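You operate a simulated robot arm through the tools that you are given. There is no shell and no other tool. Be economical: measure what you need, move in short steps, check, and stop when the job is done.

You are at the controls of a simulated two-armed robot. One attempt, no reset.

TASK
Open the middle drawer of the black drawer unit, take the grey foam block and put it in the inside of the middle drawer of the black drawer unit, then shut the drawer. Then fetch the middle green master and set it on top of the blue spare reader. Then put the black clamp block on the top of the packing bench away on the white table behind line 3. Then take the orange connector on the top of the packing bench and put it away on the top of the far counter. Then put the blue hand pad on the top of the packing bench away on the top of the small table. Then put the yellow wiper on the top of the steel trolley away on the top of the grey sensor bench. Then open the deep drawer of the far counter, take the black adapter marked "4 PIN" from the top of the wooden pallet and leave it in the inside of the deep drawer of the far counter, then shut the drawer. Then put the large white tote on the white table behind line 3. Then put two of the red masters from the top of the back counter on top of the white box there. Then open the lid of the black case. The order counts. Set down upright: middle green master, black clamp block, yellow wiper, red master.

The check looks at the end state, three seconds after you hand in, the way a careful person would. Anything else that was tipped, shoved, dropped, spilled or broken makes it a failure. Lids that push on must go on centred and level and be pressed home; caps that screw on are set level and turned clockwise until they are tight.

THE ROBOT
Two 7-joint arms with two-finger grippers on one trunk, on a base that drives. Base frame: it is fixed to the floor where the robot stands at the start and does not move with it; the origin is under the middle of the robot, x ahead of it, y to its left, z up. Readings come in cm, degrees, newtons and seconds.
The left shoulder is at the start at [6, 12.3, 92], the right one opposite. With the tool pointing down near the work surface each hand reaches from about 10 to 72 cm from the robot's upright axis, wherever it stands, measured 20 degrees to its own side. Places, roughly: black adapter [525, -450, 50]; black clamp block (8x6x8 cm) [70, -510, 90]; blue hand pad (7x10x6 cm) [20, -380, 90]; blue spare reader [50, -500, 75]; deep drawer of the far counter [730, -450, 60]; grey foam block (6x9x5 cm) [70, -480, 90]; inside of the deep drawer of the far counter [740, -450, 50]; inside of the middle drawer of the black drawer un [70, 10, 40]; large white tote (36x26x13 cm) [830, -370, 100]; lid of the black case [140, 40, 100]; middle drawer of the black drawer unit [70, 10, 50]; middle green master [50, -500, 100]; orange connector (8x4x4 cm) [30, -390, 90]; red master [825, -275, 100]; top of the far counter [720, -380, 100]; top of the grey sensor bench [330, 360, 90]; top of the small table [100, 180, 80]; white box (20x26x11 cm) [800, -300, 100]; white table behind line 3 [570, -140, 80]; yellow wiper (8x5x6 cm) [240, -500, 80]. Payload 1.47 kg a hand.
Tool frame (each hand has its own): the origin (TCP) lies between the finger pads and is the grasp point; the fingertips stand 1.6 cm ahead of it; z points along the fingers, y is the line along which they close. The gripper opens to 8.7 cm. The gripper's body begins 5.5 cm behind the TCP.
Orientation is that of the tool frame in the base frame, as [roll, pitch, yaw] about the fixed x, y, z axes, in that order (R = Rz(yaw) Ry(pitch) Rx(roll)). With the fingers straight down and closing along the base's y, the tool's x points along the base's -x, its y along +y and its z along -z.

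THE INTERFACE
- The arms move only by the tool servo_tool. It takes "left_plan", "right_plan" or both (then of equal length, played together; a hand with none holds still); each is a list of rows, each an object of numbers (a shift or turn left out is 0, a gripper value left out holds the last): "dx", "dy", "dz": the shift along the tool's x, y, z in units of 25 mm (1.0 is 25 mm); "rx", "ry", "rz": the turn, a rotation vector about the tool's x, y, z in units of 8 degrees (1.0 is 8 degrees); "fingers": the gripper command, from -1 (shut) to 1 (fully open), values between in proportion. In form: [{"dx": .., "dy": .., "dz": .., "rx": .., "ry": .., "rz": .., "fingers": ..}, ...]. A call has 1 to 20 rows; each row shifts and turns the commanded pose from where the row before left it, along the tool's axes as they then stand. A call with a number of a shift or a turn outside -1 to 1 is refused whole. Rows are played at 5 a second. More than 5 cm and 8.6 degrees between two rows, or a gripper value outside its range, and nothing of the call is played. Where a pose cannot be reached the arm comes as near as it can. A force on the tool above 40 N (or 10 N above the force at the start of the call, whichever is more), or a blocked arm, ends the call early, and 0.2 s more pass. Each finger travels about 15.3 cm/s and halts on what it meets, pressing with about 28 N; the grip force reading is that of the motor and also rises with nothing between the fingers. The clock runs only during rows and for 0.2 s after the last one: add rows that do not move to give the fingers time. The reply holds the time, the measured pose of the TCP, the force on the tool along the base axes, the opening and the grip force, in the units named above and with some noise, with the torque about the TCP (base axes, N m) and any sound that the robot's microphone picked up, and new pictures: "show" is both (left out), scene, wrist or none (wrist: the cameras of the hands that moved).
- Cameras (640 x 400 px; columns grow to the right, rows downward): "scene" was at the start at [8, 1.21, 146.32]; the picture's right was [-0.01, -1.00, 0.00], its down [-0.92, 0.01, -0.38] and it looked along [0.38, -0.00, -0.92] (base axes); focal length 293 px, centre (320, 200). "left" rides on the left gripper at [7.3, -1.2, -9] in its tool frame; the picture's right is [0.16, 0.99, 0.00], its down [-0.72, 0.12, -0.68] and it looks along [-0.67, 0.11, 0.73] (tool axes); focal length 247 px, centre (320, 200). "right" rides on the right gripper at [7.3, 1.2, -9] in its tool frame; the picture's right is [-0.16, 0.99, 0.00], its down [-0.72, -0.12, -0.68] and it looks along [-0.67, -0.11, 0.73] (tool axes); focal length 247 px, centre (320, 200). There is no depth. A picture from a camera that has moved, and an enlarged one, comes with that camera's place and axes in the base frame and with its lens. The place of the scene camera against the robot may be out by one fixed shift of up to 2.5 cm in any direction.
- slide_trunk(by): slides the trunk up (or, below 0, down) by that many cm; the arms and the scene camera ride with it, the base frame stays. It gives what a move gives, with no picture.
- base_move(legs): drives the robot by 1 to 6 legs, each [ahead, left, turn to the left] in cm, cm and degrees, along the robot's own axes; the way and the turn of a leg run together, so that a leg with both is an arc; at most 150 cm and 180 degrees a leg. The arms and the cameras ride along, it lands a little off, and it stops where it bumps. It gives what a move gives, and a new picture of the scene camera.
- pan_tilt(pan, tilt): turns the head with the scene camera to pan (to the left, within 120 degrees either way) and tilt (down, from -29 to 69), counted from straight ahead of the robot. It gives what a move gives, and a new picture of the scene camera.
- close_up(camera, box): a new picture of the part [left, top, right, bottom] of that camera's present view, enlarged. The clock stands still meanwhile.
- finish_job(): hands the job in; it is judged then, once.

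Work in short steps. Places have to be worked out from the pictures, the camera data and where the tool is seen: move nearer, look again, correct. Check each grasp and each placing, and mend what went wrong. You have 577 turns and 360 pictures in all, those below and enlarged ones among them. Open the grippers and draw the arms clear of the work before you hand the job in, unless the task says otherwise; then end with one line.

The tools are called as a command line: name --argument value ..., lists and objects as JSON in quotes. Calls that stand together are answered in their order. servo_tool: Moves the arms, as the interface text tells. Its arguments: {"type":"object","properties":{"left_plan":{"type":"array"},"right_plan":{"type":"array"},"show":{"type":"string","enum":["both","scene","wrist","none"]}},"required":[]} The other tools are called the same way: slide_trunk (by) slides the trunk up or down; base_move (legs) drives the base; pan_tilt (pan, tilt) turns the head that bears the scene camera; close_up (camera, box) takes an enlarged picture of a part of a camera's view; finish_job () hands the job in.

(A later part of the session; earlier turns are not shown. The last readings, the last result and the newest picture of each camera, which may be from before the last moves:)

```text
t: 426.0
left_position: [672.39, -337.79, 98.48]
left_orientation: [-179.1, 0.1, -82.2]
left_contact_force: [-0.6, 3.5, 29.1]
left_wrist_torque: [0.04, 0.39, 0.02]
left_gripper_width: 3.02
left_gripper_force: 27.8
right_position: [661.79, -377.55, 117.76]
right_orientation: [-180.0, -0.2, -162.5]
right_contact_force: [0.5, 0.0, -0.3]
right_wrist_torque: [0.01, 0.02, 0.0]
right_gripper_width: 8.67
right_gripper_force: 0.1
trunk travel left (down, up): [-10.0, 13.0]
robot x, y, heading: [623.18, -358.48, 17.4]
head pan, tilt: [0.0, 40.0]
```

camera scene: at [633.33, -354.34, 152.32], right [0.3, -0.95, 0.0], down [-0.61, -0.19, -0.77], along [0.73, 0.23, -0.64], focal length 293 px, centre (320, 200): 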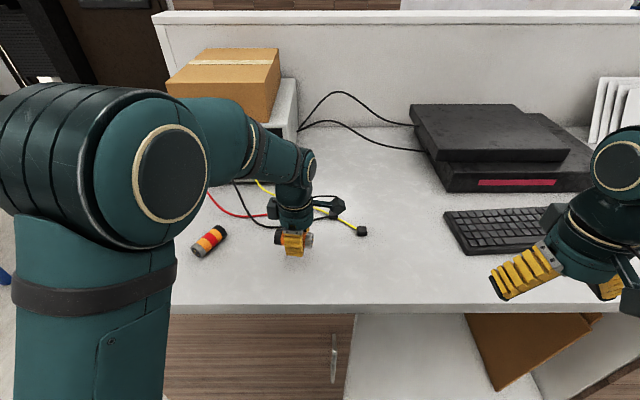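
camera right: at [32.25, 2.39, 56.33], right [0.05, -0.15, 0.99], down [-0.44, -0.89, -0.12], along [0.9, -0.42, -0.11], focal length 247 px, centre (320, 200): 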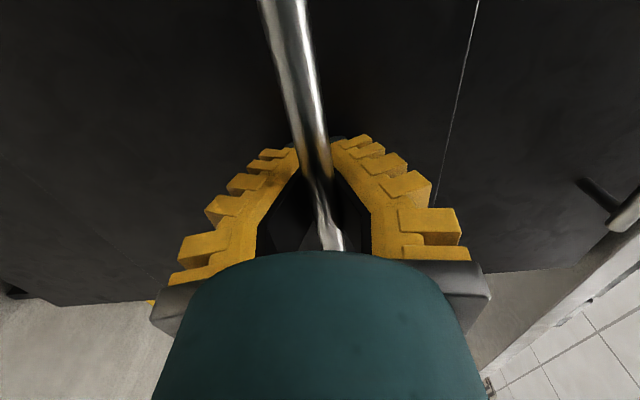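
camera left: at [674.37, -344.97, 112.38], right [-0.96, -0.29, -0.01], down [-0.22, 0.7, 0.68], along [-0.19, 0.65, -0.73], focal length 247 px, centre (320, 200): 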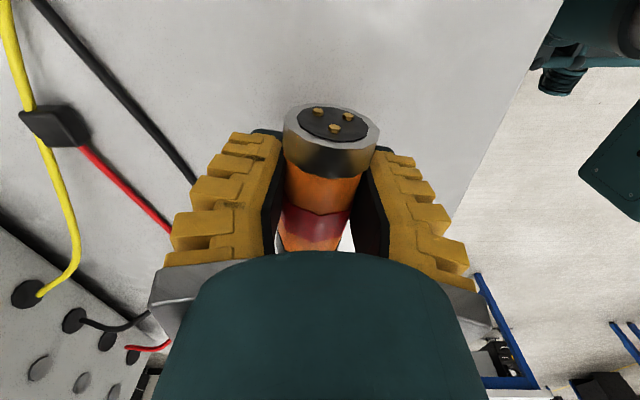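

On the surface (29 N). I release and lift straight up.

servo_tool --left_plan '[{"dz": -0.08}, {"fingers": -0.2}, {"fingers": 0.2}, {"fingers": 0.6}, {"fingers": 0.6}, {"dz": -0.5}, {"dz": -1}, {"dz": -1}, {"dz": -1}, {"dz": -1}, {"dz": -1}, {"dz": -1}]' --show "both"

```text
t: 428.6
left_position: [672.19, -337.93, 114.81]
left_orientation: [-179.5, 0.2, -82.2]
left_contact_force: [0.3, -0.9, -0.6]
left_wrist_torque: [-0.01, -0.01, -0.04]
left_gripper_width: 7.33
left_gripper_force: 1.8
right_position: [661.89, -377.51, 117.55]
right_orientation: [-180.0, -0.3, -162.5]
right_contact_force: [-0.1, 0.3, 0.5]
right_wrist_torque: [0.05, 0.01, 0.0]
right_gripper_width: 8.69
right_gripper_force: 0.1
trunk travel left (down, up): [-10.0, 13.0]
robot x, y, heading: [622.73, -358.3, 17.3]
head pan, tilt: [0.0, 40.0]
camera scene: at [633.33, -354.28, 152.32], right [0.3, -0.95, 0.0], down [-0.61, -0.19, -0.77], along [0.73, 0.23, -0.64], focal length 293 px, centre (320, 200)
camera left: at [674.33, -345.01, 123.91], right [-0.96, -0.29, -0.01], down [-0.22, 0.7, 0.68], along [-0.19, 0.65, -0.73], focal length 247 px, centre (320, 200)
```

scene: 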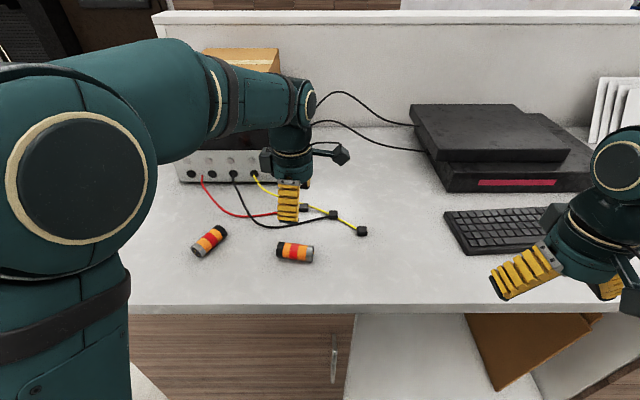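
left: 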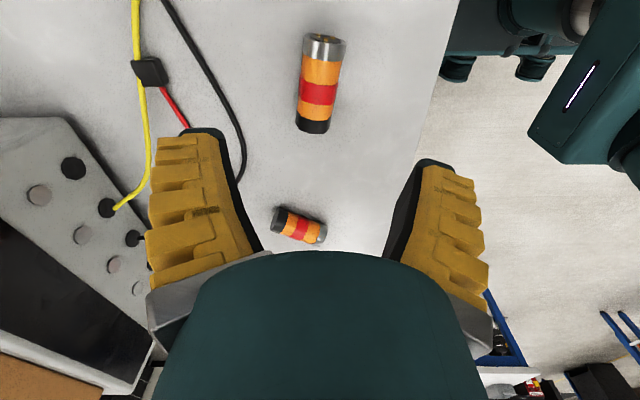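

Both connectors lie on the counter, ours in the free front strip. Now back to the packing bench for the blue hand pad.

servo_tool --left_plan '[{"dx": 0.17, "dy": 0.98}, {"dx": 0.17, "dy": 0.98}, {"dx": 0.17, "dy": 0.98}, {"dx": 0.17, "dy": 0.98}, {"dx": 0.17, "dy": 0.98}, {"dx": 0.17, "dy": 0.98}]' --show "none"

base_move --legs '[[-28, 0, 0], [0, 120, 0], [-110, 20, 0], [-110, 20, 0], [-120, 20, 0], [-120, 0, 0]]'

base_move --legs '[[0, 0, 180]]'

```text
t: 430.0
left_position: [658.08, -342.43, 114.65]
left_orientation: [-179.3, -0.1, -82.1]
left_contact_force: [-0.9, -1.6, 0.8]
left_wrist_torque: [-0.01, -0.03, -0.02]
left_gripper_width: 7.29
left_gripper_force: 2.4
right_position: [661.99, -377.44, 117.67]
right_orientation: [180.0, -0.1, -162.4]
right_contact_force: [-0.2, 0.3, -0.4]
right_wrist_torque: [-0.02, 0.0, -0.02]
right_gripper_width: 8.71
right_gripper_force: 0.0
trunk travel left (down, up): [-10.0, 13.0]
robot x, y, heading: [623.14, -358.55, 17.8]
head pan, tilt: [0.0, 40.0]
```

```text
t: 464.5
left_position: [140.46, -320.09, 114.68]
left_orientation: [-179.3, 0.1, -81.3]
left_contact_force: [0.6, 0.1, 0.5]
left_wrist_torque: [0.01, -0.01, -0.01]
left_gripper_width: 7.34
left_gripper_force: 2.7
right_position: [144.8, -355.04, 117.66]
right_orientation: [180.0, -0.1, -161.6]
right_contact_force: [-0.1, -0.7, -0.2]
right_wrist_torque: [0.02, -0.04, -0.02]
right_gripper_width: 8.72
right_gripper_force: 0.0
trunk travel left (down, up): [-10.0, 13.0]
robot x, y, heading: [105.61, -336.76, 18.5]
head pan, tilt: [0.0, 40.0]
camera scene: at [115.84, -332.34, 152.32], right [0.32, -0.95, 0.0], down [-0.61, -0.2, -0.77], along [0.73, 0.24, -0.64], focal length 293 px, centre (320, 200)
```

scene: 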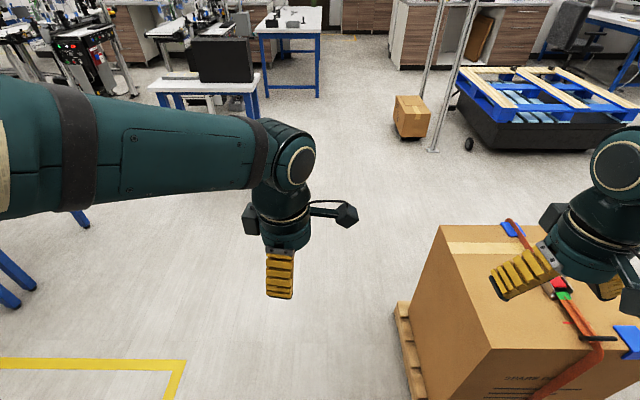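

```text
t: 472.2
left_position: [71.22, -353.87, 114.7]
left_orientation: [-179.4, 0.1, 99.8]
left_contact_force: [-0.1, -0.1, 0.3]
left_wrist_torque: [-0.02, 0.02, 0.04]
left_gripper_width: 7.29
left_gripper_force: 2.4
right_position: [66.05, -318.84, 117.65]
right_orientation: [180.0, -0.2, 19.5]
right_contact_force: [0.1, -0.6, 0.5]
right_wrist_torque: [0.0, -0.03, 0.0]
right_gripper_width: 8.72
right_gripper_force: 0.1
trunk travel left (down, up): [-10.0, 13.0]
robot x, y, heading: [105.74, -336.56, -160.4]
head pan, tilt: [0.0, 40.0]
camera scene: at [97.9, -338.5, 152.31], right [-0.33, 0.94, 0.0], down [0.61, 0.21, -0.77], along [-0.72, -0.26, -0.64], focal length 293 px, centre (320, 200)
```

scene: 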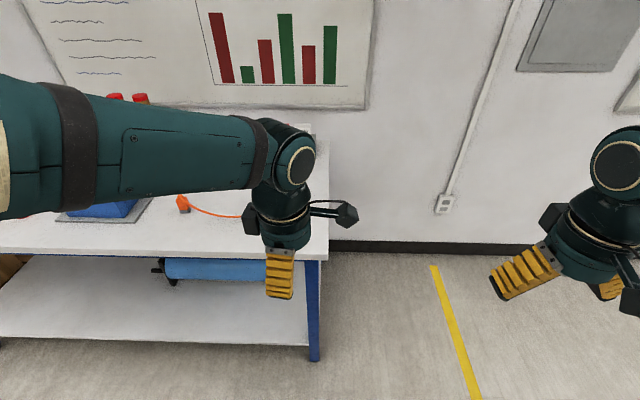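

I straighten and step in 30 cm.

base_move --legs '[[0, 0, -2.6], [30, 0, 0]]'

```text
t: 474.7
left_position: [41.56, -361.11, 114.52]
left_orientation: [-179.4, 0.0, 97.4]
left_contact_force: [-0.1, 0.4, 0.4]
left_wrist_torque: [0.0, 0.0, 0.0]
left_gripper_width: 7.3
left_gripper_force: 2.7
right_position: [37.83, -325.86, 117.61]
right_orientation: [179.9, -0.3, 17.0]
right_contact_force: [-0.4, -0.2, -0.1]
right_wrist_torque: [0.02, 0.0, 0.0]
right_gripper_width: 8.72
right_gripper_force: 0.1
trunk travel left (down, up): [-10.0, 13.0]
robot x, y, heading: [76.94, -345.24, -163.1]
head pan, tilt: [0.0, 40.0]
camera scene: at [68.83, -346.91, 152.31], right [-0.29, 0.96, 0.0], down [0.62, 0.19, -0.77], along [-0.73, -0.22, -0.64], focal length 293 px, centre (320, 200)
```

scene: 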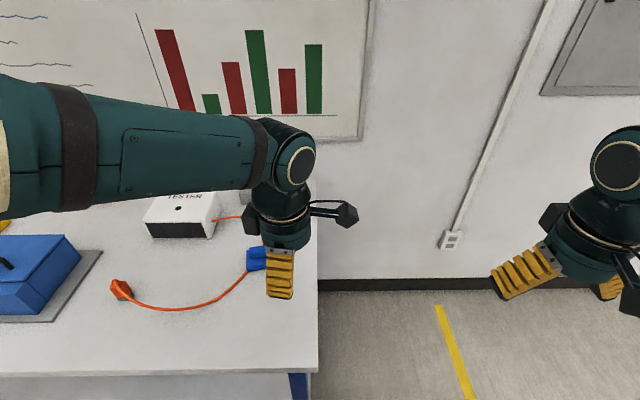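

I move the hand over the pad and look with the wrist camera.

servo_tool --left_plan '[{"dx": -0.594, "dy": -0.911, "fingers": 0.7}, {"dx": -0.594, "dy": -0.911}, {"dx": -0.594, "dy": -0.911}, {"dx": -0.594, "dy": -0.911}, {"dx": -0.594, "dy": -0.911}, {"dx": -0.594, "dy": -0.911}, {"dx": -0.594, "dy": -0.911}, {"dx": -0.594, "dy": -0.911}, {"dx": -0.594, "dy": -0.911}, {"dz": 1}, {"dz": 1}, {"dz": 1}]' --show "wrist"

```text
t: 477.3
left_position: [22.82, -376.99, 107.57]
left_orientation: [-179.3, 0.1, 97.4]
left_contact_force: [0.4, 0.9, -0.2]
left_wrist_torque: [-0.01, 0.03, 0.02]
left_gripper_width: 7.68
left_gripper_force: 2.2
right_position: [37.95, -325.82, 117.65]
right_orientation: [180.0, -0.2, 16.8]
right_contact_force: [-0.1, 1.0, -0.1]
right_wrist_torque: [0.03, 0.01, -0.05]
right_gripper_width: 8.69
right_gripper_force: 0.1
trunk travel left (down, up): [-10.0, 13.0]
robot x, y, heading: [76.86, -345.74, -162.9]
head pan, tilt: [0.0, 40.0]
camera left: at [20.83, -369.84, 116.53], right [0.96, 0.28, -0.01], down [0.21, -0.7, 0.68], along [0.18, -0.65, -0.73], focal length 247 px, centre (320, 200)
```

left: 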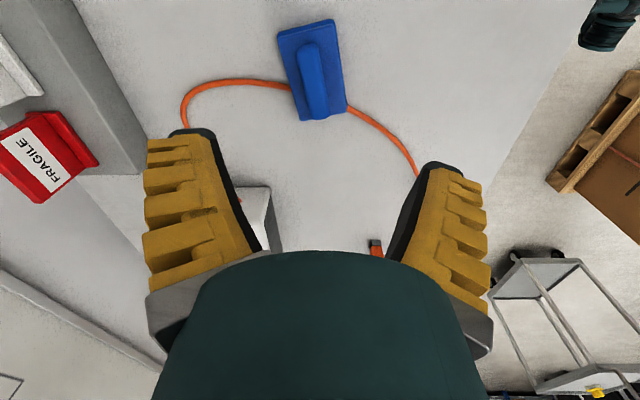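

The pad's ridge runs at ~120°. I turn 23° to match, centre and come down partway to check.

servo_tool --left_plan '[{"dx": -0.32, "dy": -0.28}, {"rz": -0.94}, {"rz": -0.94}, {"rz": -0.94}, {"dz": 1}, {"dz": 1}, {"dz": 1}, {"dz": 1}]' --show "wrist"

```text
t: 479.1
left_position: [21.99, -377.91, 97.25]
left_orientation: [-179.4, -0.3, 119.8]
left_contact_force: [-0.8, -0.4, -0.2]
left_wrist_torque: [0.02, -0.03, 0.06]
left_gripper_width: 7.68
left_gripper_force: 2.1
right_position: [37.89, -325.9, 117.79]
right_orientation: [179.9, -0.2, 16.9]
right_contact_force: [-0.3, 0.0, -1.1]
right_wrist_torque: [0.01, 0.02, 0.01]
right_gripper_width: 8.69
right_gripper_force: 0.1
trunk travel left (down, up): [-10.0, 13.0]
robot x, y, heading: [76.77, -345.25, -163.0]
head pan, tilt: [0.0, 40.0]
camera left: at [17.58, -372.1, 106.36], right [0.78, 0.63, -0.01], down [0.47, -0.57, 0.68], along [0.42, -0.53, -0.74], focal length 247 px, centre (320, 200)
```

left: 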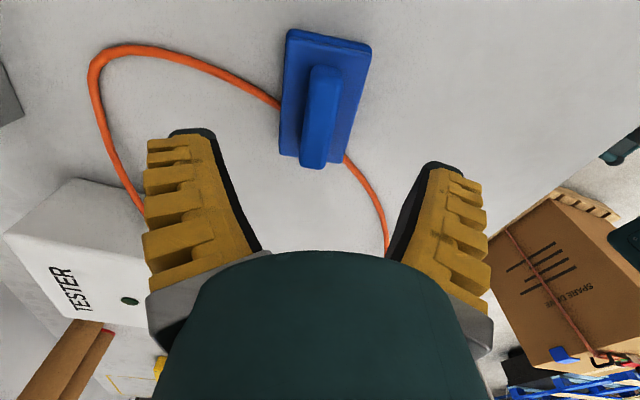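

Aligned. I descend, grip the ridge and lift.

servo_tool --left_plan '[{"dz": 1}, {"dz": 1}, {"dz": 1}, {"fingers": -1}, {"fingers": -1}, {"fingers": -1}, {"fingers": -1}, {"dz": -1}, {"dz": -1}, {"dz": -1}, {"dz": -1}]' --show "both"

```text
t: 481.5
left_position: [22.18, -377.82, 99.95]
left_orientation: [-179.5, -0.2, 119.9]
left_contact_force: [0.3, 0.8, -0.8]
left_wrist_torque: [-0.02, 0.02, 0.01]
left_gripper_width: 1.14
left_gripper_force: 27.6
right_position: [38.17, -325.99, 117.63]
right_orientation: [179.9, -0.2, 16.9]
right_contact_force: [0.3, 0.3, -0.3]
right_wrist_torque: [0.01, -0.01, 0.02]
right_gripper_width: 8.73
right_gripper_force: 0.0
trunk travel left (down, up): [-10.0, 13.0]
robot x, y, heading: [76.64, -345.25, -163.1]
head pan, tilt: [0.0, 40.0]
camera scene: at [68.95, -346.87, 152.32], right [-0.29, 0.96, 0.0], down [0.61, 0.19, -0.77], along [-0.73, -0.22, -0.64], focal length 293 px, centre (320, 200)
camera left: at [17.66, -372.02, 109.01], right [0.78, 0.63, -0.01], down [0.47, -0.57, 0.68], along [0.42, -0.53, -0.74], focal length 247 px, centre (320, 200)
```

scene: 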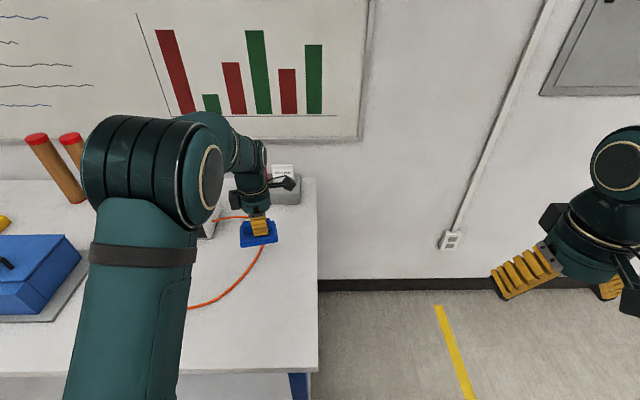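
left: 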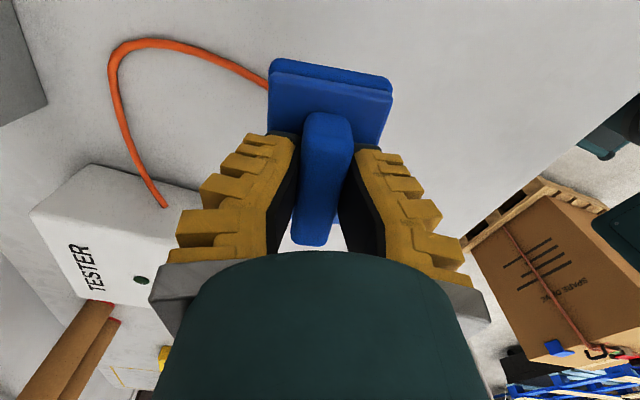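

Pad held. I raise, retract and drive toward the small table, past the drawer unit.

servo_tool --left_plan '[{"dz": -1}, {"dz": -1}, {"dz": -1}, {"dz": -1}, {"dz": -1}, {"dz": -1}, {"dz": -1}, {"dx": -0.22, "dy": 0.975}, {"dx": -0.22, "dy": 0.975}, {"dx": -0.22, "dy": 0.975}, {"dx": -0.22, "dy": 0.975}, {"dx": -0.22, "dy": 0.975}, {"dx": -0.22, "dy": 0.975}]' --show "none"

base_move --legs '[[-28, 0, 0], [0, 0, 180], [-40, 110, 0], [-20, 140, 0], [0, 120, 0]]'

pan_tilt --pan 35 --tilt 30

```text
t: 484.3
left_position: [36.65, -373.41, 117.23]
left_orientation: [-179.3, -0.1, 119.8]
left_contact_force: [0.5, -0.7, -0.5]
left_wrist_torque: [0.0, 0.02, 0.03]
left_gripper_width: 1.15
left_gripper_force: 28.2
right_position: [38.09, -326.02, 117.63]
right_orientation: [180.0, -0.1, 16.9]
right_contact_force: [-0.1, -0.2, 0.7]
right_wrist_torque: [-0.02, -0.03, 0.02]
right_gripper_width: 8.71
right_gripper_force: 0.0
trunk travel left (down, up): [-10.0, 13.0]
robot x, y, heading: [76.68, -345.53, -163.2]
head pan, tilt: [0.0, 40.0]
```

```text
t: 525.6
left_position: [-12.5, 30.47, 117.26]
left_orientation: [-179.5, -0.2, -61.9]
left_contact_force: [0.4, 0.0, -0.3]
left_wrist_torque: [-0.02, 0.01, 0.02]
left_gripper_width: 1.17
left_gripper_force: 28.3
right_position: [-15.24, -16.89, 117.62]
right_orientation: [180.0, -0.3, -164.8]
right_contact_force: [0.3, -0.6, 0.3]
right_wrist_torque: [0.0, 0.01, -0.01]
right_gripper_width: 8.71
right_gripper_force: 0.1
trunk travel left (down, up): [-10.0, 13.0]
robot x, y, heading: [-53.37, 3.83, 15.5]
head pan, tilt: [0.0, 40.0]
camera scene: at [-42.96, 7.51, 152.31], right [0.26, -0.96, 0.0], down [-0.62, -0.17, -0.77], along [0.74, 0.2, -0.64], focal length 293 px, centre (320, 200)
```

scene: 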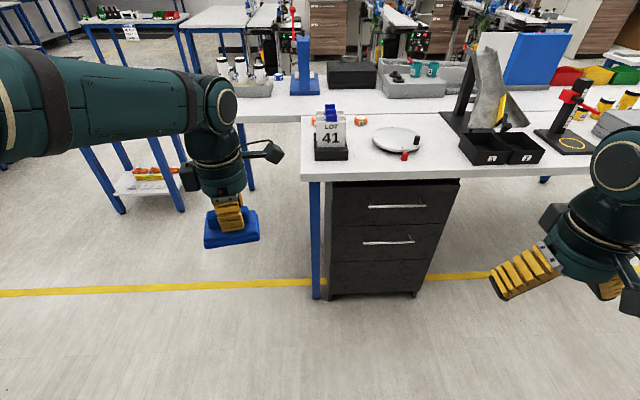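

```text
t: 526.6
left_position: [-12.47, 30.44, 117.24]
left_orientation: [-179.5, -0.2, -61.9]
left_contact_force: [-0.8, 0.1, -0.6]
left_wrist_torque: [0.01, 0.01, 0.0]
left_gripper_width: 1.17
left_gripper_force: 27.9
right_position: [-15.34, -16.93, 117.7]
right_orientation: [179.9, -0.2, -164.8]
right_contact_force: [0.5, -0.2, 0.2]
right_wrist_torque: [-0.01, -0.01, 0.0]
right_gripper_width: 8.71
right_gripper_force: 0.0
trunk travel left (down, up): [-10.0, 13.0]
robot x, y, heading: [-53.12, 3.74, 15.1]
head pan, tilt: [35.0, 30.0]
camera scene: at [-45.37, 12.21, 153.85], right [0.77, -0.64, 0.0], down [-0.32, -0.38, -0.87], along [0.55, 0.67, -0.5], focal length 293 px, centre (320, 200)
```

scene: 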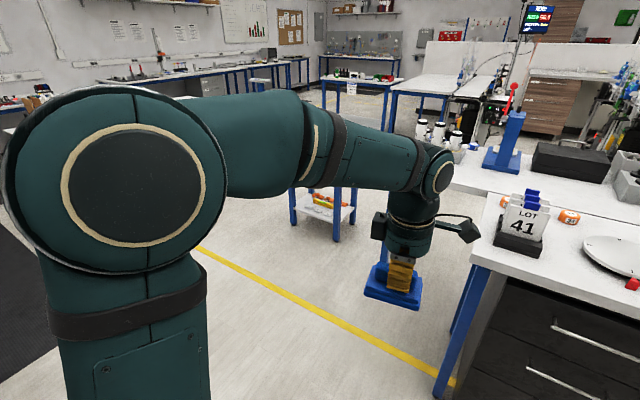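

The small table is behind my arm in this view. I sidestep further left to face it.

base_move --legs '[[0, 0, 1.8], [10, 125, 0]]'

pan_tilt --pan 0 --tilt 30

```text
t: 538.2
left_position: [-41.2, 154.16, 117.26]
left_orientation: [-179.4, -0.2, -59.5]
left_contact_force: [-0.1, 0.4, -1.1]
left_wrist_torque: [0.0, 0.01, 0.03]
left_gripper_width: 1.15
left_gripper_force: 28.0
right_position: [-42.16, 106.85, 117.54]
right_orientation: [179.8, -0.1, -162.5]
right_contact_force: [-0.5, -0.5, 0.5]
right_wrist_torque: [0.0, -0.01, -0.03]
right_gripper_width: 8.7
right_gripper_force: 0.1
trunk travel left (down, up): [-10.0, 13.0]
robot x, y, heading: [-81.47, 125.62, 17.7]
head pan, tilt: [35.0, 30.0]
camera scene: at [-73.29, 134.59, 153.85], right [0.79, -0.61, 0.0], down [-0.3, -0.4, -0.87], along [0.53, 0.69, -0.5], focal length 293 px, centre (320, 200)
```

scene: 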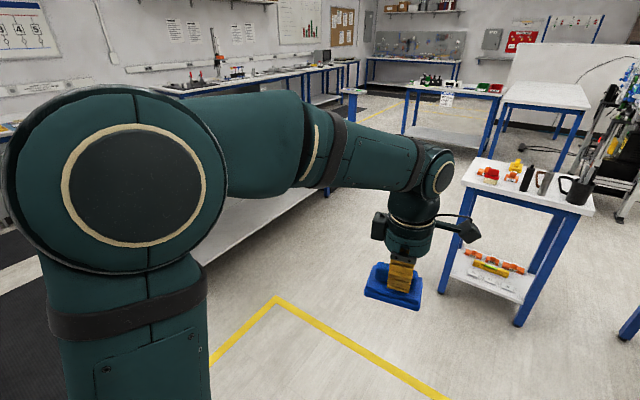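

```text
t: 539.2
left_position: [-41.07, 154.24, 117.12]
left_orientation: [-179.4, -0.1, -59.6]
left_contact_force: [0.1, -0.3, -0.8]
left_wrist_torque: [0.0, 0.01, -0.03]
left_gripper_width: 1.14
left_gripper_force: 28.2
right_position: [-41.96, 106.75, 117.54]
right_orientation: [179.9, -0.1, -162.5]
right_contact_force: [0.2, -0.6, -0.4]
right_wrist_torque: [0.02, -0.01, 0.03]
right_gripper_width: 8.69
right_gripper_force: 0.0
trunk travel left (down, up): [-10.0, 13.0]
robot x, y, heading: [-81.06, 126.0, 17.7]
head pan, tilt: [0.0, 30.0]
camera scene: at [-70.17, 130.13, 153.85], right [0.3, -0.95, 0.0], down [-0.48, -0.15, -0.87], along [0.83, 0.26, -0.5], focal length 293 px, centre (320, 200)
```

scene: 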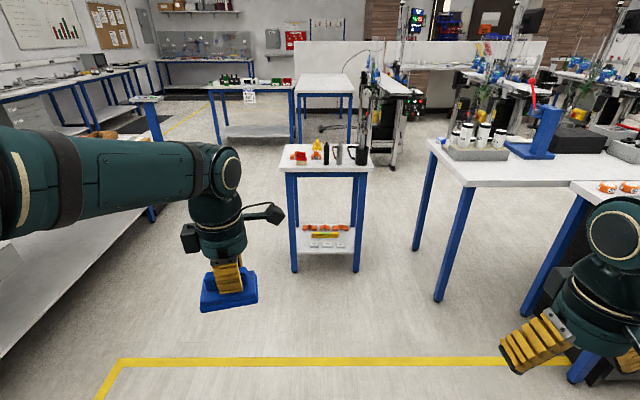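

The small table is straight ahead, front edge ~170 cm away, top ≈81. I drive up to it.

pan_tilt --pan 0 --tilt 42

base_move --legs '[[118, 0, -0.5]]'

```text
t: 539.9
left_position: [-41.2, 154.21, 117.19]
left_orientation: [-179.4, -0.2, -59.7]
left_contact_force: [-0.5, -0.2, -0.8]
left_wrist_torque: [-0.01, 0.04, 0.01]
left_gripper_width: 1.14
left_gripper_force: 27.7
right_position: [-42.05, 106.75, 117.57]
right_orientation: [180.0, -0.2, -162.5]
right_contact_force: [0.0, -0.3, -0.7]
right_wrist_torque: [-0.02, 0.01, -0.03]
right_gripper_width: 8.72
right_gripper_force: 0.1
trunk travel left (down, up): [-10.0, 13.0]
robot x, y, heading: [-80.97, 125.95, 17.6]
head pan, tilt: [0.0, 42.0]
camera scene: at [-70.82, 129.92, 152.02], right [0.3, -0.95, 0.0], down [-0.64, -0.2, -0.74], along [0.71, 0.22, -0.67], focal length 293 px, centre (320, 200)
```

scene: 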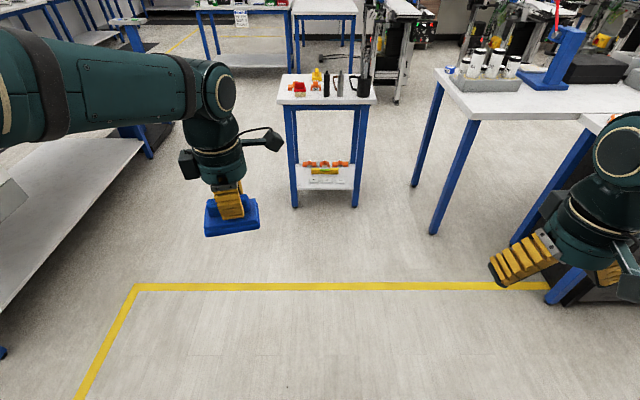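

```text
t: 546.0
left_position: [72.06, 189.03, 117.17]
left_orientation: [-179.4, -0.3, -60.1]
left_contact_force: [-0.8, 0.3, -1.0]
left_wrist_torque: [-0.03, 0.01, -0.03]
left_gripper_width: 1.16
left_gripper_force: 28.3
right_position: [70.77, 141.62, 117.68]
right_orientation: [179.8, -0.2, -163.0]
right_contact_force: [-0.1, 0.1, -0.4]
right_wrist_torque: [0.01, 0.01, -0.01]
right_gripper_width: 8.71
right_gripper_force: 0.0
trunk travel left (down, up): [-10.0, 13.0]
robot x, y, heading: [31.82, 161.07, 17.3]
head pan, tilt: [0.0, 42.0]
camera scene: at [42.25, 165.07, 152.02], right [0.29, -0.96, 0.0], down [-0.64, -0.2, -0.74], along [0.71, 0.22, -0.67], focal length 293 px, centre (320, 200)
```

scene: 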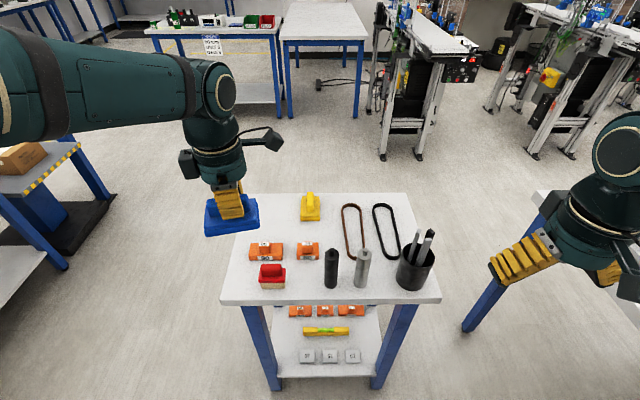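

There's a free patch at the table's back-left. I step 23 cm closer and bring the pad over it.

base_move --legs '[[22, 0, 0]]'

```text
t: 547.7
left_position: [91.9, 195.36, 117.18]
left_orientation: [-179.3, -0.2, -59.7]
left_contact_force: [-0.1, -0.4, -1.1]
left_wrist_torque: [0.0, -0.03, -0.05]
left_gripper_width: 1.16
left_gripper_force: 28.0
right_position: [90.99, 147.92, 117.58]
right_orientation: [179.9, -0.2, -162.7]
right_contact_force: [-0.6, -0.5, 0.6]
right_wrist_torque: [0.0, -0.02, 0.01]
right_gripper_width: 8.67
right_gripper_force: 0.0
trunk travel left (down, up): [-10.0, 13.0]
robot x, y, heading: [52.03, 167.0, 17.5]
head pan, tilt: [0.0, 42.0]
stopped in leg 1: the robot was blocked; the commanded pose is now the measured one
camera scene: at [62.26, 171.08, 152.03], right [0.3, -0.95, 0.0], down [-0.64, -0.2, -0.74], along [0.71, 0.22, -0.67], focal length 293 px, centre (320, 200)
```

scene: 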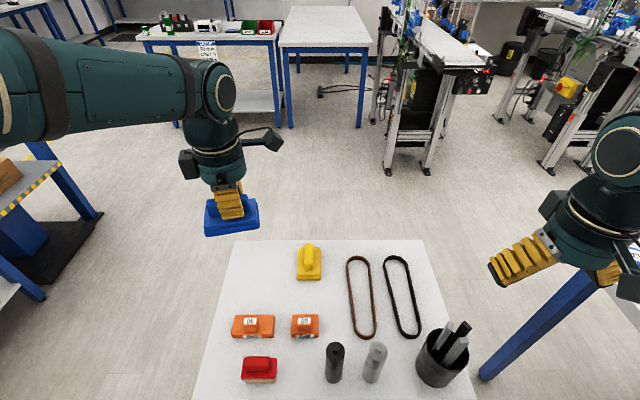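

Lightly blocked; I back 1.5 cm, then move the pad over the free patch and down partway.

base_move --legs '[[-1.5, 0, 0]]'

servo_tool --left_plan '[{"dx": 0.03, "dy": -0.98}, {"dx": 0.03, "dy": -0.98}, {"dx": 0.03, "dy": -0.98}, {"dx": 0.03, "dy": -0.98}, {"dx": 0.03, "dy": -0.98}, {"dx": 0.03, "dy": -0.98}, {"rz": 0.8}, {"rz": 0.8}, {"dz": 1}, {"dz": 1}, {"dz": 1}, {"dz": 1}, {"dz": 1}, {"dz": 1}, {"dz": 1}, {"dz": 1}]' --show "both"

```text
t: 548.5
left_position: [90.75, 194.88, 117.19]
left_orientation: [-179.3, -0.2, -59.8]
left_contact_force: [-0.7, 0.2, -0.1]
left_wrist_torque: [-0.01, -0.02, -0.01]
left_gripper_width: 1.15
left_gripper_force: 28.3
right_position: [89.53, 147.56, 117.75]
right_orientation: [179.9, -0.2, -162.7]
right_contact_force: [-1.4, 0.3, -1.1]
right_wrist_torque: [-0.02, -0.03, 0.02]
right_gripper_width: 8.69
right_gripper_force: 0.1
trunk travel left (down, up): [-10.0, 13.0]
robot x, y, heading: [50.34, 166.7, 17.4]
head pan, tilt: [0.0, 42.0]
camera scene: at [60.92, 170.7, 152.02], right [0.3, -0.95, 0.0], down [-0.64, -0.2, -0.74], along [0.71, 0.22, -0.67], focal length 293 px, centre (320, 200)
```

scene: 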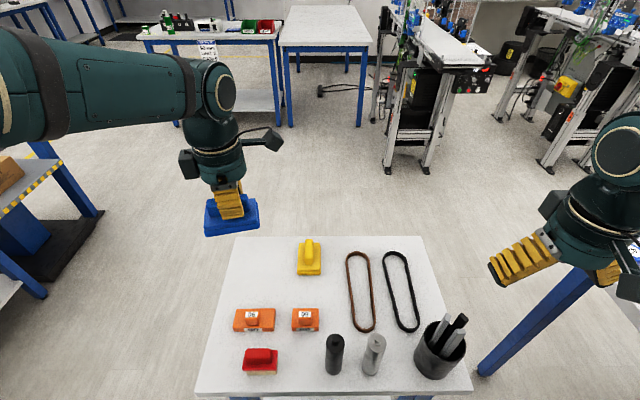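

```text
t: 551.9
left_position: [103.84, 202.0, 97.22]
left_orientation: [-179.4, -0.1, -72.3]
left_contact_force: [-0.2, -0.7, -0.8]
left_wrist_torque: [-0.01, 0.03, 0.05]
left_gripper_width: 1.16
left_gripper_force: 28.2
right_position: [89.72, 147.45, 117.54]
right_orientation: [179.9, -0.3, -162.6]
right_contact_force: [-0.2, -0.7, 0.0]
right_wrist_torque: [0.05, 0.03, 0.01]
right_gripper_width: 8.7
right_gripper_force: 0.1
trunk travel left (down, up): [-10.0, 13.0]
robot x, y, heading: [50.63, 166.74, 17.5]
head pan, tilt: [0.0, 42.0]
camera scene: at [61.05, 170.74, 152.01], right [0.3, -0.95, 0.0], down [-0.64, -0.2, -0.74], along [0.71, 0.22, -0.67], focal length 293 px, centre (320, 200)
camera left: at [107.13, 195.41, 106.27], right [-0.89, -0.45, -0.01], down [-0.34, 0.65, 0.68], along [-0.3, 0.61, -0.73], focal length 247 px, centre (320, 200)
```

scene: 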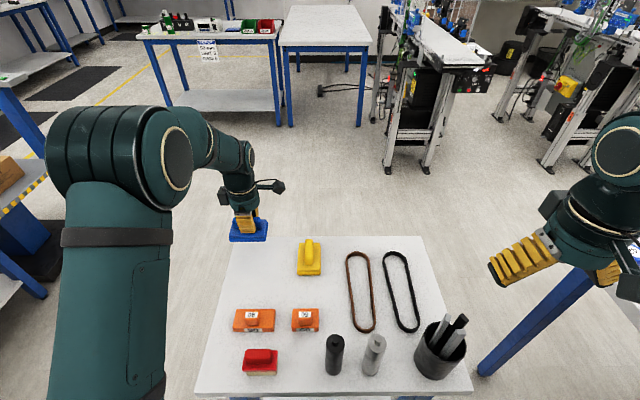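
left: 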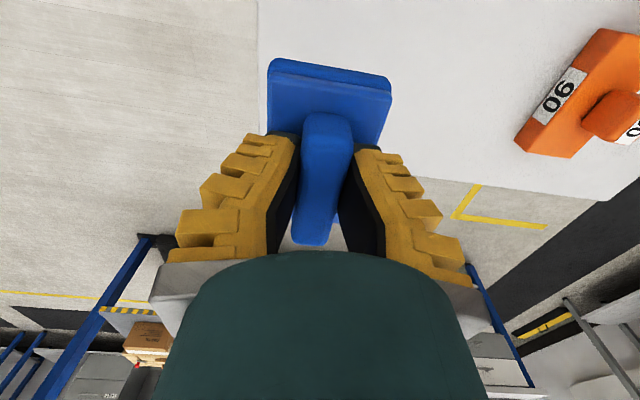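

Table edges are 5–6 cm from the pad; I shift 2 cm toward me and 1 cm inward, then lower.

servo_tool --left_plan '[{"dx": 0.4, "dy": 0.8}, {"dz": 1}, {"dz": 1}, {"dz": 1}, {"dz": 0.6}, {"dz": 0.12}, {"dz": 0.12}, {"dz": 0}]' --show "none"

```text
t: 553.2
left_position: [102.54, 200.61, 88.98]
left_orientation: [-178.5, 0.0, -72.5]
left_contact_force: [-5.7, -1.7, 28.8]
left_wrist_torque: [0.0, 0.09, 0.01]
left_gripper_width: 3.57
left_gripper_force: 28.3
right_position: [89.56, 147.37, 117.62]
right_orientation: [179.8, -0.2, -162.8]
right_contact_force: [0.0, -0.1, -0.1]
right_wrist_torque: [0.01, 0.0, 0.02]
right_gripper_width: 8.71
right_gripper_force: 0.1
trunk travel left (down, up): [-10.0, 13.0]
robot x, y, heading: [50.75, 166.66, 17.4]
head pan, tilt: [0.0, 42.0]
stopped in row 6 (left hand): the force on the tool passed its limit at 49 N (the readings are from after the stop); the commanded pose is now the measured one
```

Contact reached (table a little higher). I ease up, open and lift.

servo_tool --left_plan '[{"dz": -0.1}, {"fingers": 0}, {"fingers": 0.5}, {"fingers": 0.6}, {"fingers": 0.6}, {"dz": -0.5}, {"dz": -1}, {"dz": -1}, {"dz": -1}, {"dz": -1}, {"dz": -1}, {"dz": -1}, {"dz": -1}, {"dz": -1}]' --show "both"

```text
t: 556.2
left_position: [102.0, 200.48, 110.08]
left_orientation: [-178.9, -0.2, -72.4]
left_contact_force: [-0.7, 0.0, -0.2]
left_wrist_torque: [0.02, 0.02, -0.03]
left_gripper_width: 7.3
left_gripper_force: 2.4
right_position: [89.62, 147.52, 117.6]
right_orientation: [179.8, -0.3, -162.8]
right_contact_force: [-0.2, 0.4, -1.2]
right_wrist_torque: [-0.04, -0.02, 0.01]
right_gripper_width: 8.72
right_gripper_force: 0.1
trunk travel left (down, up): [-10.0, 13.0]
robot x, y, heading: [50.57, 166.9, 17.5]
head pan, tilt: [0.0, 42.0]
camera scene: at [60.93, 170.71, 152.02], right [0.3, -0.95, 0.0], down [-0.64, -0.2, -0.74], along [0.71, 0.22, -0.67], focal length 293 px, centre (320, 200)
camera left: at [105.23, 193.86, 119.14], right [-0.89, -0.45, -0.02], down [-0.34, 0.65, 0.68], along [-0.29, 0.61, -0.74], focal length 247 px, centre (320, 200)
```

scene: 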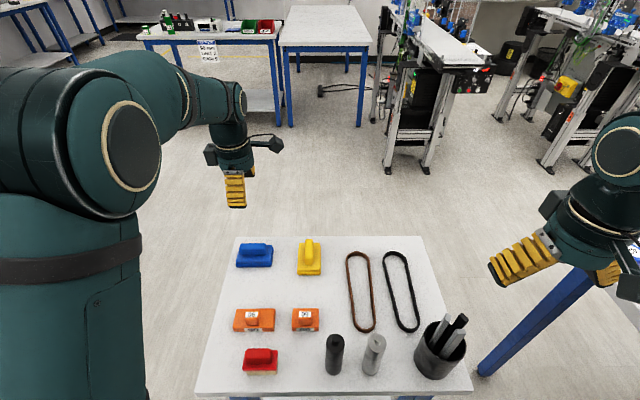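
left: 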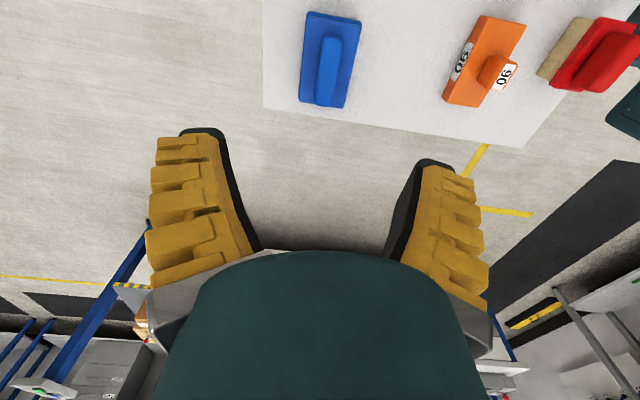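

Pad sits on the small table. Next the yellow wiper on the steel trolley near the packing bench; I retract and drive back there.

servo_tool --left_plan '[{"dz": -1, "dy": 1}, {"dz": -1, "dy": 1}, {"dz": -1, "dy": 1}, {"dy": 1}, {"dy": 1}, {"dy": 1}, {"dy": 1}]' --show "none"

base_move --legs '[[-142, 0, 0], [0, -125, 0], [0, -125, 0], [0, -125, 0], [30, -125, 0], [13, -140, 0]]'

```text
t: 557.8
left_position: [85.05, 195.32, 117.16]
left_orientation: [-178.9, -0.1, -72.4]
left_contact_force: [-0.6, 0.0, -0.9]
left_wrist_torque: [0.02, -0.02, 0.0]
left_gripper_width: 7.33
left_gripper_force: 2.1
right_position: [89.62, 147.57, 117.64]
right_orientation: [179.9, -0.2, -162.7]
right_contact_force: [-0.3, -0.4, -0.5]
right_wrist_torque: [0.01, 0.0, 0.03]
right_gripper_width: 8.69
right_gripper_force: 0.1
trunk travel left (down, up): [-10.0, 13.0]
robot x, y, heading: [51.04, 166.49, 17.4]
head pan, tilt: [0.0, 42.0]
```

```text
t: 620.1
left_position: [186.75, -442.58, 117.28]
left_orientation: [-178.8, -0.1, -71.6]
left_contact_force: [-0.7, -0.2, 0.0]
left_wrist_torque: [-0.02, -0.01, 0.01]
left_gripper_width: 7.29
left_gripper_force: 2.3
right_position: [191.95, -490.16, 117.61]
right_orientation: [179.8, -0.2, -161.8]
right_contact_force: [-0.5, -0.6, -1.1]
right_wrist_torque: [0.0, -0.01, 0.0]
right_gripper_width: 8.71
right_gripper_force: 0.1
trunk travel left (down, up): [-10.0, 13.0]
robot x, y, heading: [152.71, -471.56, 18.1]
head pan, tilt: [0.0, 42.0]
camera scene: at [162.87, -467.47, 152.02], right [0.31, -0.95, 0.0], down [-0.64, -0.21, -0.74], along [0.71, 0.23, -0.67], focal length 293 px, centre (320, 200)
```

scene: 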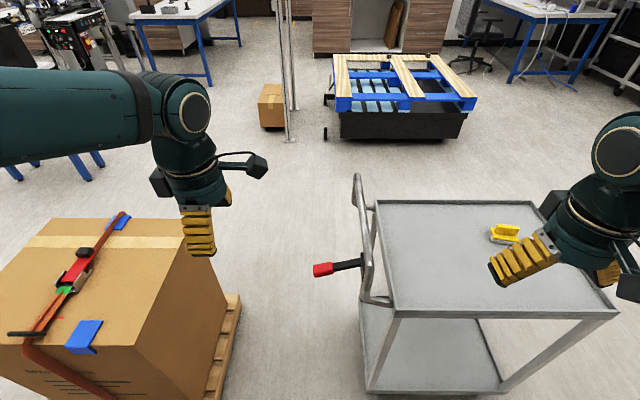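

The wiper lies on the trolley at about [244, -506]. I sidestep in front of the trolley to use the right arm.

base_move --legs '[[0, 0, -1], [12, -45, 0]]'

close_up --camera "scene" --box '[320, 150, 520, 290]'

```text
t: 624.9
left_position: [212.09, -482.64, 117.26]
left_orientation: [-178.9, -0.2, -72.6]
left_contact_force: [-0.1, -0.4, -0.3]
left_wrist_torque: [0.01, -0.01, -0.01]
left_gripper_width: 7.32
left_gripper_force: 2.4
right_position: [216.57, -530.42, 117.62]
right_orientation: [179.9, -0.2, -162.8]
right_contact_force: [0.5, 0.0, -0.4]
right_wrist_torque: [-0.03, -0.01, -0.01]
right_gripper_width: 8.7
right_gripper_force: 0.1
trunk travel left (down, up): [-10.0, 13.0]
robot x, y, heading: [177.47, -511.37, 17.4]
head pan, tilt: [0.0, 42.0]
camera scene: at [187.85, -507.1, 152.02], right [0.3, -0.95, 0.0], down [-0.64, -0.2, -0.74], along [0.71, 0.22, -0.67], focal length 293 px, centre (320, 200)
```

scene: 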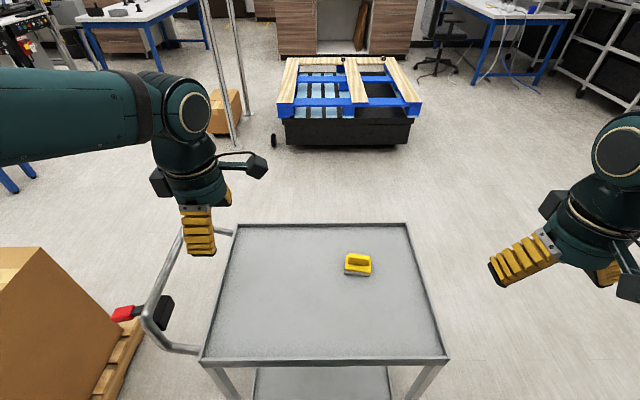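

```text
2.86 times, centred on (420, 220) of scene
camera zoom: at [187.85, -507.1, 152.02], right [0.3, -0.95, 0.0], down [-0.64, -0.2, -0.74], along [0.71, 0.22, -0.67], focal length 836 px, centre (34, 143)
```

zoom: 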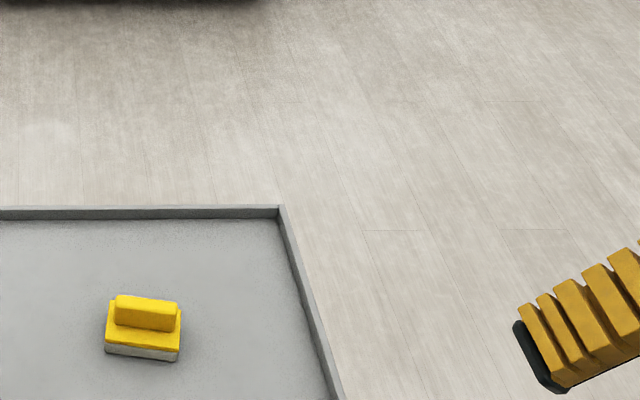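

The wiper's ridge runs sideways; the left hand is already turned to grip across it. I sidestep 18 cm right and bring the left hand over the wiper.

base_move --legs '[[0, -18, 0]]'

servo_tool --left_plan '[{"dx": 0.43, "dy": -0.98, "fingers": 0.7}, {"dx": 0.43, "dy": -0.98}, {"dx": 0.43, "dy": -0.98}, {"dx": 0.43, "dy": -0.98}, {"dx": 0.43, "dy": -0.98}, {"dx": 0.43, "dy": -0.98}, {"dx": 0.43, "dy": -0.98}, {"dx": 0.43, "dy": -0.98}, {"dx": 0.43, "dy": -0.98}, {"dz": 1}, {"dz": 1}, {"dz": 1}, {"dz": 1}, {"dz": 1}, {"dz": 1}]' --show "wrist"

```text
t: 627.1
left_position: [217.38, -499.83, 117.32]
left_orientation: [-178.9, -0.1, -72.6]
left_contact_force: [-0.5, 0.8, -0.2]
left_wrist_torque: [0.0, -0.02, -0.02]
left_gripper_width: 7.28
left_gripper_force: 3.1
right_position: [221.8, -547.44, 117.5]
right_orientation: [179.8, -0.1, -162.8]
right_contact_force: [0.4, -0.7, -0.3]
right_wrist_torque: [0.02, -0.02, 0.01]
right_gripper_width: 8.7
right_gripper_force: 0.0
trunk travel left (down, up): [-10.0, 13.0]
robot x, y, heading: [183.07, -527.72, 16.8]
head pan, tilt: [0.0, 42.0]
camera scene: at [193.14, -524.13, 152.02], right [0.3, -0.96, 0.0], down [-0.64, -0.2, -0.74], along [0.71, 0.22, -0.67], focal length 293 px, centre (320, 200)
```

scene: 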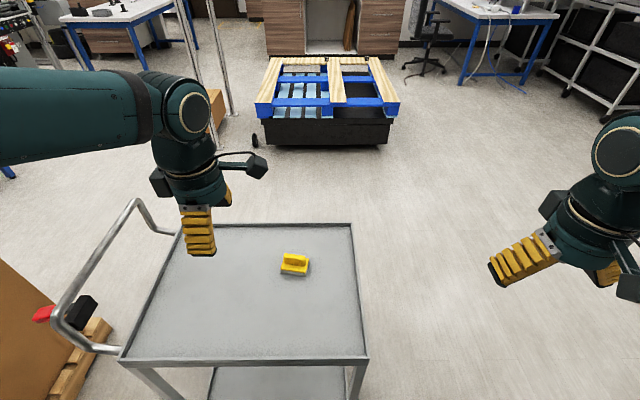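

```text
t: 630.3
left_position: [241.72, -502.34, 102.63]
left_orientation: [-179.0, -0.1, -72.6]
left_contact_force: [0.8, 0.4, 0.5]
left_wrist_torque: [-0.02, 0.03, 0.02]
left_gripper_width: 7.68
left_gripper_force: 1.6
right_position: [221.79, -547.37, 117.61]
right_orientation: [179.8, -0.2, -162.8]
right_contact_force: [-0.3, 0.1, -0.1]
right_wrist_torque: [0.01, 0.02, 0.0]
right_gripper_width: 8.7
right_gripper_force: 0.1
trunk travel left (down, up): [-10.0, 13.0]
robot x, y, heading: [182.7, -528.45, 17.1]
head pan, tilt: [0.0, 42.0]
camera left: at [244.82, -508.97, 111.76], right [-0.9, -0.45, -0.02], down [-0.34, 0.65, 0.68], along [-0.29, 0.61, -0.74], focal length 247 px, centre (320, 200)
```

left: 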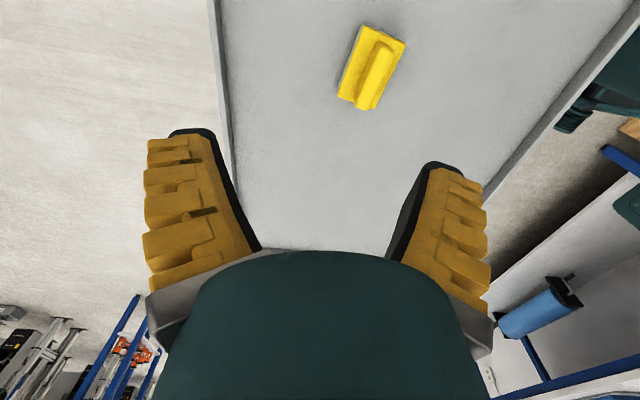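

Wiper centre about [236, -504]; ridge parallel to my tool. I shift and descend to re-check.

servo_tool --left_plan '[{"dx": -0.1, "dy": 0.8}, {"dy": 0.8}, {"dy": 0.7}, {"dz": 1}, {"dz": 1}, {"dz": 1}, {"dz": 1}]' --show "wrist"

```text
t: 631.9
left_position: [236.37, -503.71, 92.52]
left_orientation: [-178.9, -0.1, -72.7]
left_contact_force: [-0.2, 0.0, -0.8]
left_wrist_torque: [-0.02, 0.01, 0.02]
left_gripper_width: 7.71
left_gripper_force: 2.5
right_position: [221.7, -547.45, 117.55]
right_orientation: [179.9, -0.3, -162.9]
right_contact_force: [0.4, -0.6, 0.7]
right_wrist_torque: [0.0, 0.03, -0.01]
right_gripper_width: 8.67
right_gripper_force: 0.1
trunk travel left (down, up): [-10.0, 13.0]
robot x, y, heading: [182.96, -527.77, 17.3]
head pan, tilt: [0.0, 42.0]
camera left: at [239.52, -510.41, 101.66], right [-0.89, -0.45, -0.02], down [-0.34, 0.65, 0.68], along [-0.29, 0.61, -0.74], focal length 247 px, centre (320, 200)
```

left: 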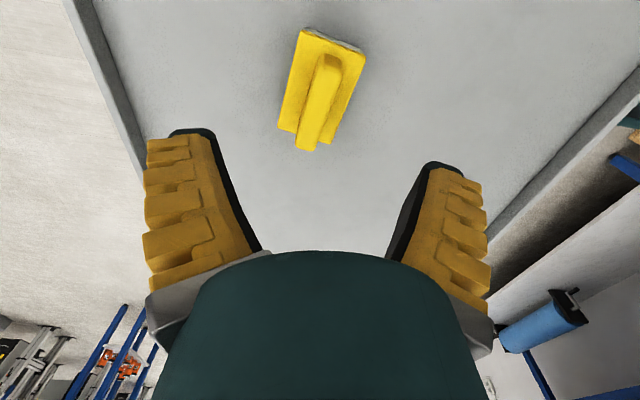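

Aligned. I descend 11 cm, grip the ridge and lift.

servo_tool --left_plan '[{"dz": 1}, {"dz": 1}, {"dz": 1}, {"dz": 1}, {"dz": 0.4}, {"fingers": -1}, {"fingers": -1}, {"fingers": -1}, {"fingers": -1}, {"dz": -1}, {"dz": -1}, {"dz": -1}, {"dz": -1}]' --show "wrist"

```text
t: 634.7
left_position: [236.27, -503.71, 91.63]
left_orientation: [-178.9, -0.1, -72.6]
left_contact_force: [-0.1, -0.6, -0.3]
left_wrist_torque: [-0.02, 0.01, 0.0]
left_gripper_width: 4.72
left_gripper_force: 28.0
right_position: [221.77, -547.3, 117.6]
right_orientation: [179.9, -0.2, -162.9]
right_contact_force: [-0.1, 0.0, -0.5]
right_wrist_torque: [0.03, 0.02, -0.03]
right_gripper_width: 8.7
right_gripper_force: 0.1
trunk travel left (down, up): [-10.0, 13.0]
robot x, y, heading: [183.04, -528.33, 17.4]
head pan, tilt: [0.0, 42.0]
camera left: at [239.49, -510.39, 100.77], right [-0.9, -0.45, -0.02], down [-0.34, 0.65, 0.68], along [-0.29, 0.61, -0.74], focal length 247 px, centre (320, 200)
```

left: 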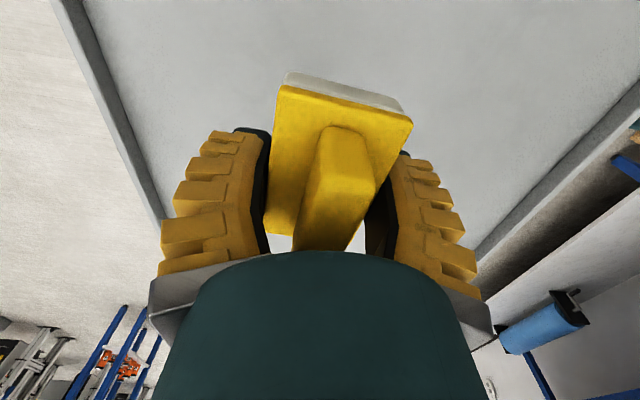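

Wiper gripped across its base. I raise, retract and start the route to the grey sensor bench.

servo_tool --left_plan '[{"dz": -1}, {"dz": -1}, {"dz": -1}, {"dz": -1}, {"dz": -1}, {"dz": -1}, {"dz": -1}, {"dz": -1}, {"dz": -1}, {"dz": -1}, {"dy": 1}, {"dy": 1}, {"dy": 1}, {"dy": 1}, {"dy": 1}]' --show "none"

base_move --legs '[[-22, 0, 0], [0, 145, 0], [0, 145, 0], [-40, 140, 0], [0, 145, 0], [0, 130, 0]]'

```text
t: 637.9
left_position: [223.95, -507.66, 116.36]
left_orientation: [-178.9, 0.1, -72.5]
left_contact_force: [0.8, 0.2, -0.5]
left_wrist_torque: [0.0, -0.02, 0.03]
left_gripper_width: 4.65
left_gripper_force: 27.9
right_position: [221.64, -547.4, 117.66]
right_orientation: [179.9, -0.2, -162.8]
right_contact_force: [0.0, 0.3, -0.5]
right_wrist_torque: [0.0, -0.01, 0.04]
right_gripper_width: 8.71
right_gripper_force: 0.0
trunk travel left (down, up): [-10.0, 13.0]
robot x, y, heading: [182.87, -527.96, 17.0]
head pan, tilt: [0.0, 42.0]
```

```text
t: 700.1
left_position: [-47.29, 145.11, 116.41]
left_orientation: [-178.9, -0.1, -71.4]
left_contact_force: [0.1, -1.1, -0.5]
left_wrist_torque: [0.04, 0.0, -0.01]
left_gripper_width: 4.53
left_gripper_force: 27.6
right_position: [-48.44, 105.2, 117.59]
right_orientation: [179.9, -0.4, -161.5]
right_contact_force: [-0.2, 0.3, -0.3]
right_wrist_torque: [0.02, -0.01, 0.01]
right_gripper_width: 8.71
right_gripper_force: 0.3
trunk travel left (down, up): [-10.0, 13.0]
robot x, y, heading: [-87.79, 123.57, 18.4]
head pan, tilt: [0.0, 42.0]
camera scene: at [-77.58, 127.82, 152.02], right [0.32, -0.95, 0.0], down [-0.63, -0.21, -0.74], along [0.7, 0.24, -0.67], focal length 293 px, centre (320, 200)
```

scene: 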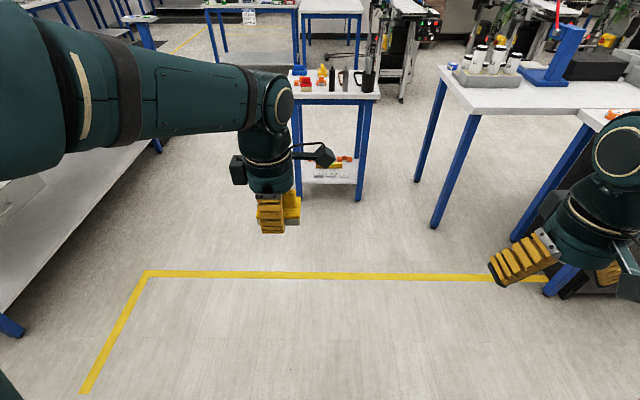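

On course. I continue left into the aisle beside the small table and forward.

base_move --legs '[[0, 0, -1.4], [0, 92, 0], [145, 0, 0], [110, 0, 0]]'

```text
t: 720.9
left_position: [169.69, 309.48, 116.29]
left_orientation: [-178.9, -0.2, -72.2]
left_contact_force: [0.3, -0.2, -1.3]
left_wrist_torque: [0.01, 0.03, 0.03]
left_gripper_width: 4.52
left_gripper_force: 28.3
right_position: [167.8, 269.7, 117.54]
right_orientation: [-180.0, -0.3, -162.5]
right_contact_force: [0.7, 0.9, -0.5]
right_wrist_torque: [-0.01, -0.01, 0.02]
right_gripper_width: 8.7
right_gripper_force: 0.0
trunk travel left (down, up): [-10.0, 13.0]
robot x, y, heading: [128.71, 288.54, 17.8]
head pan, tilt: [0.0, 42.0]
camera scene: at [138.98, 292.74, 152.02], right [0.3, -0.95, 0.0], down [-0.64, -0.2, -0.74], along [0.71, 0.23, -0.67], focal length 293 px, centre (320, 200)
```

scene: 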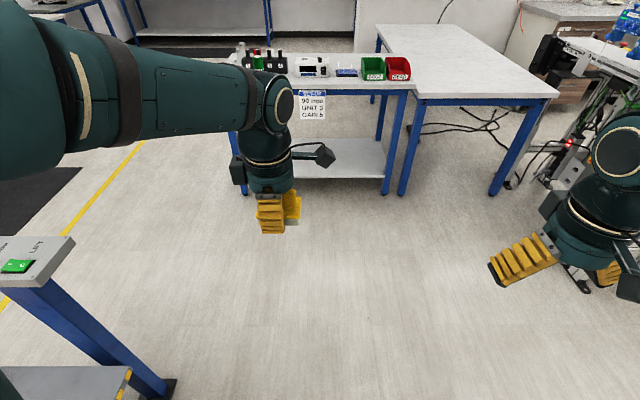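

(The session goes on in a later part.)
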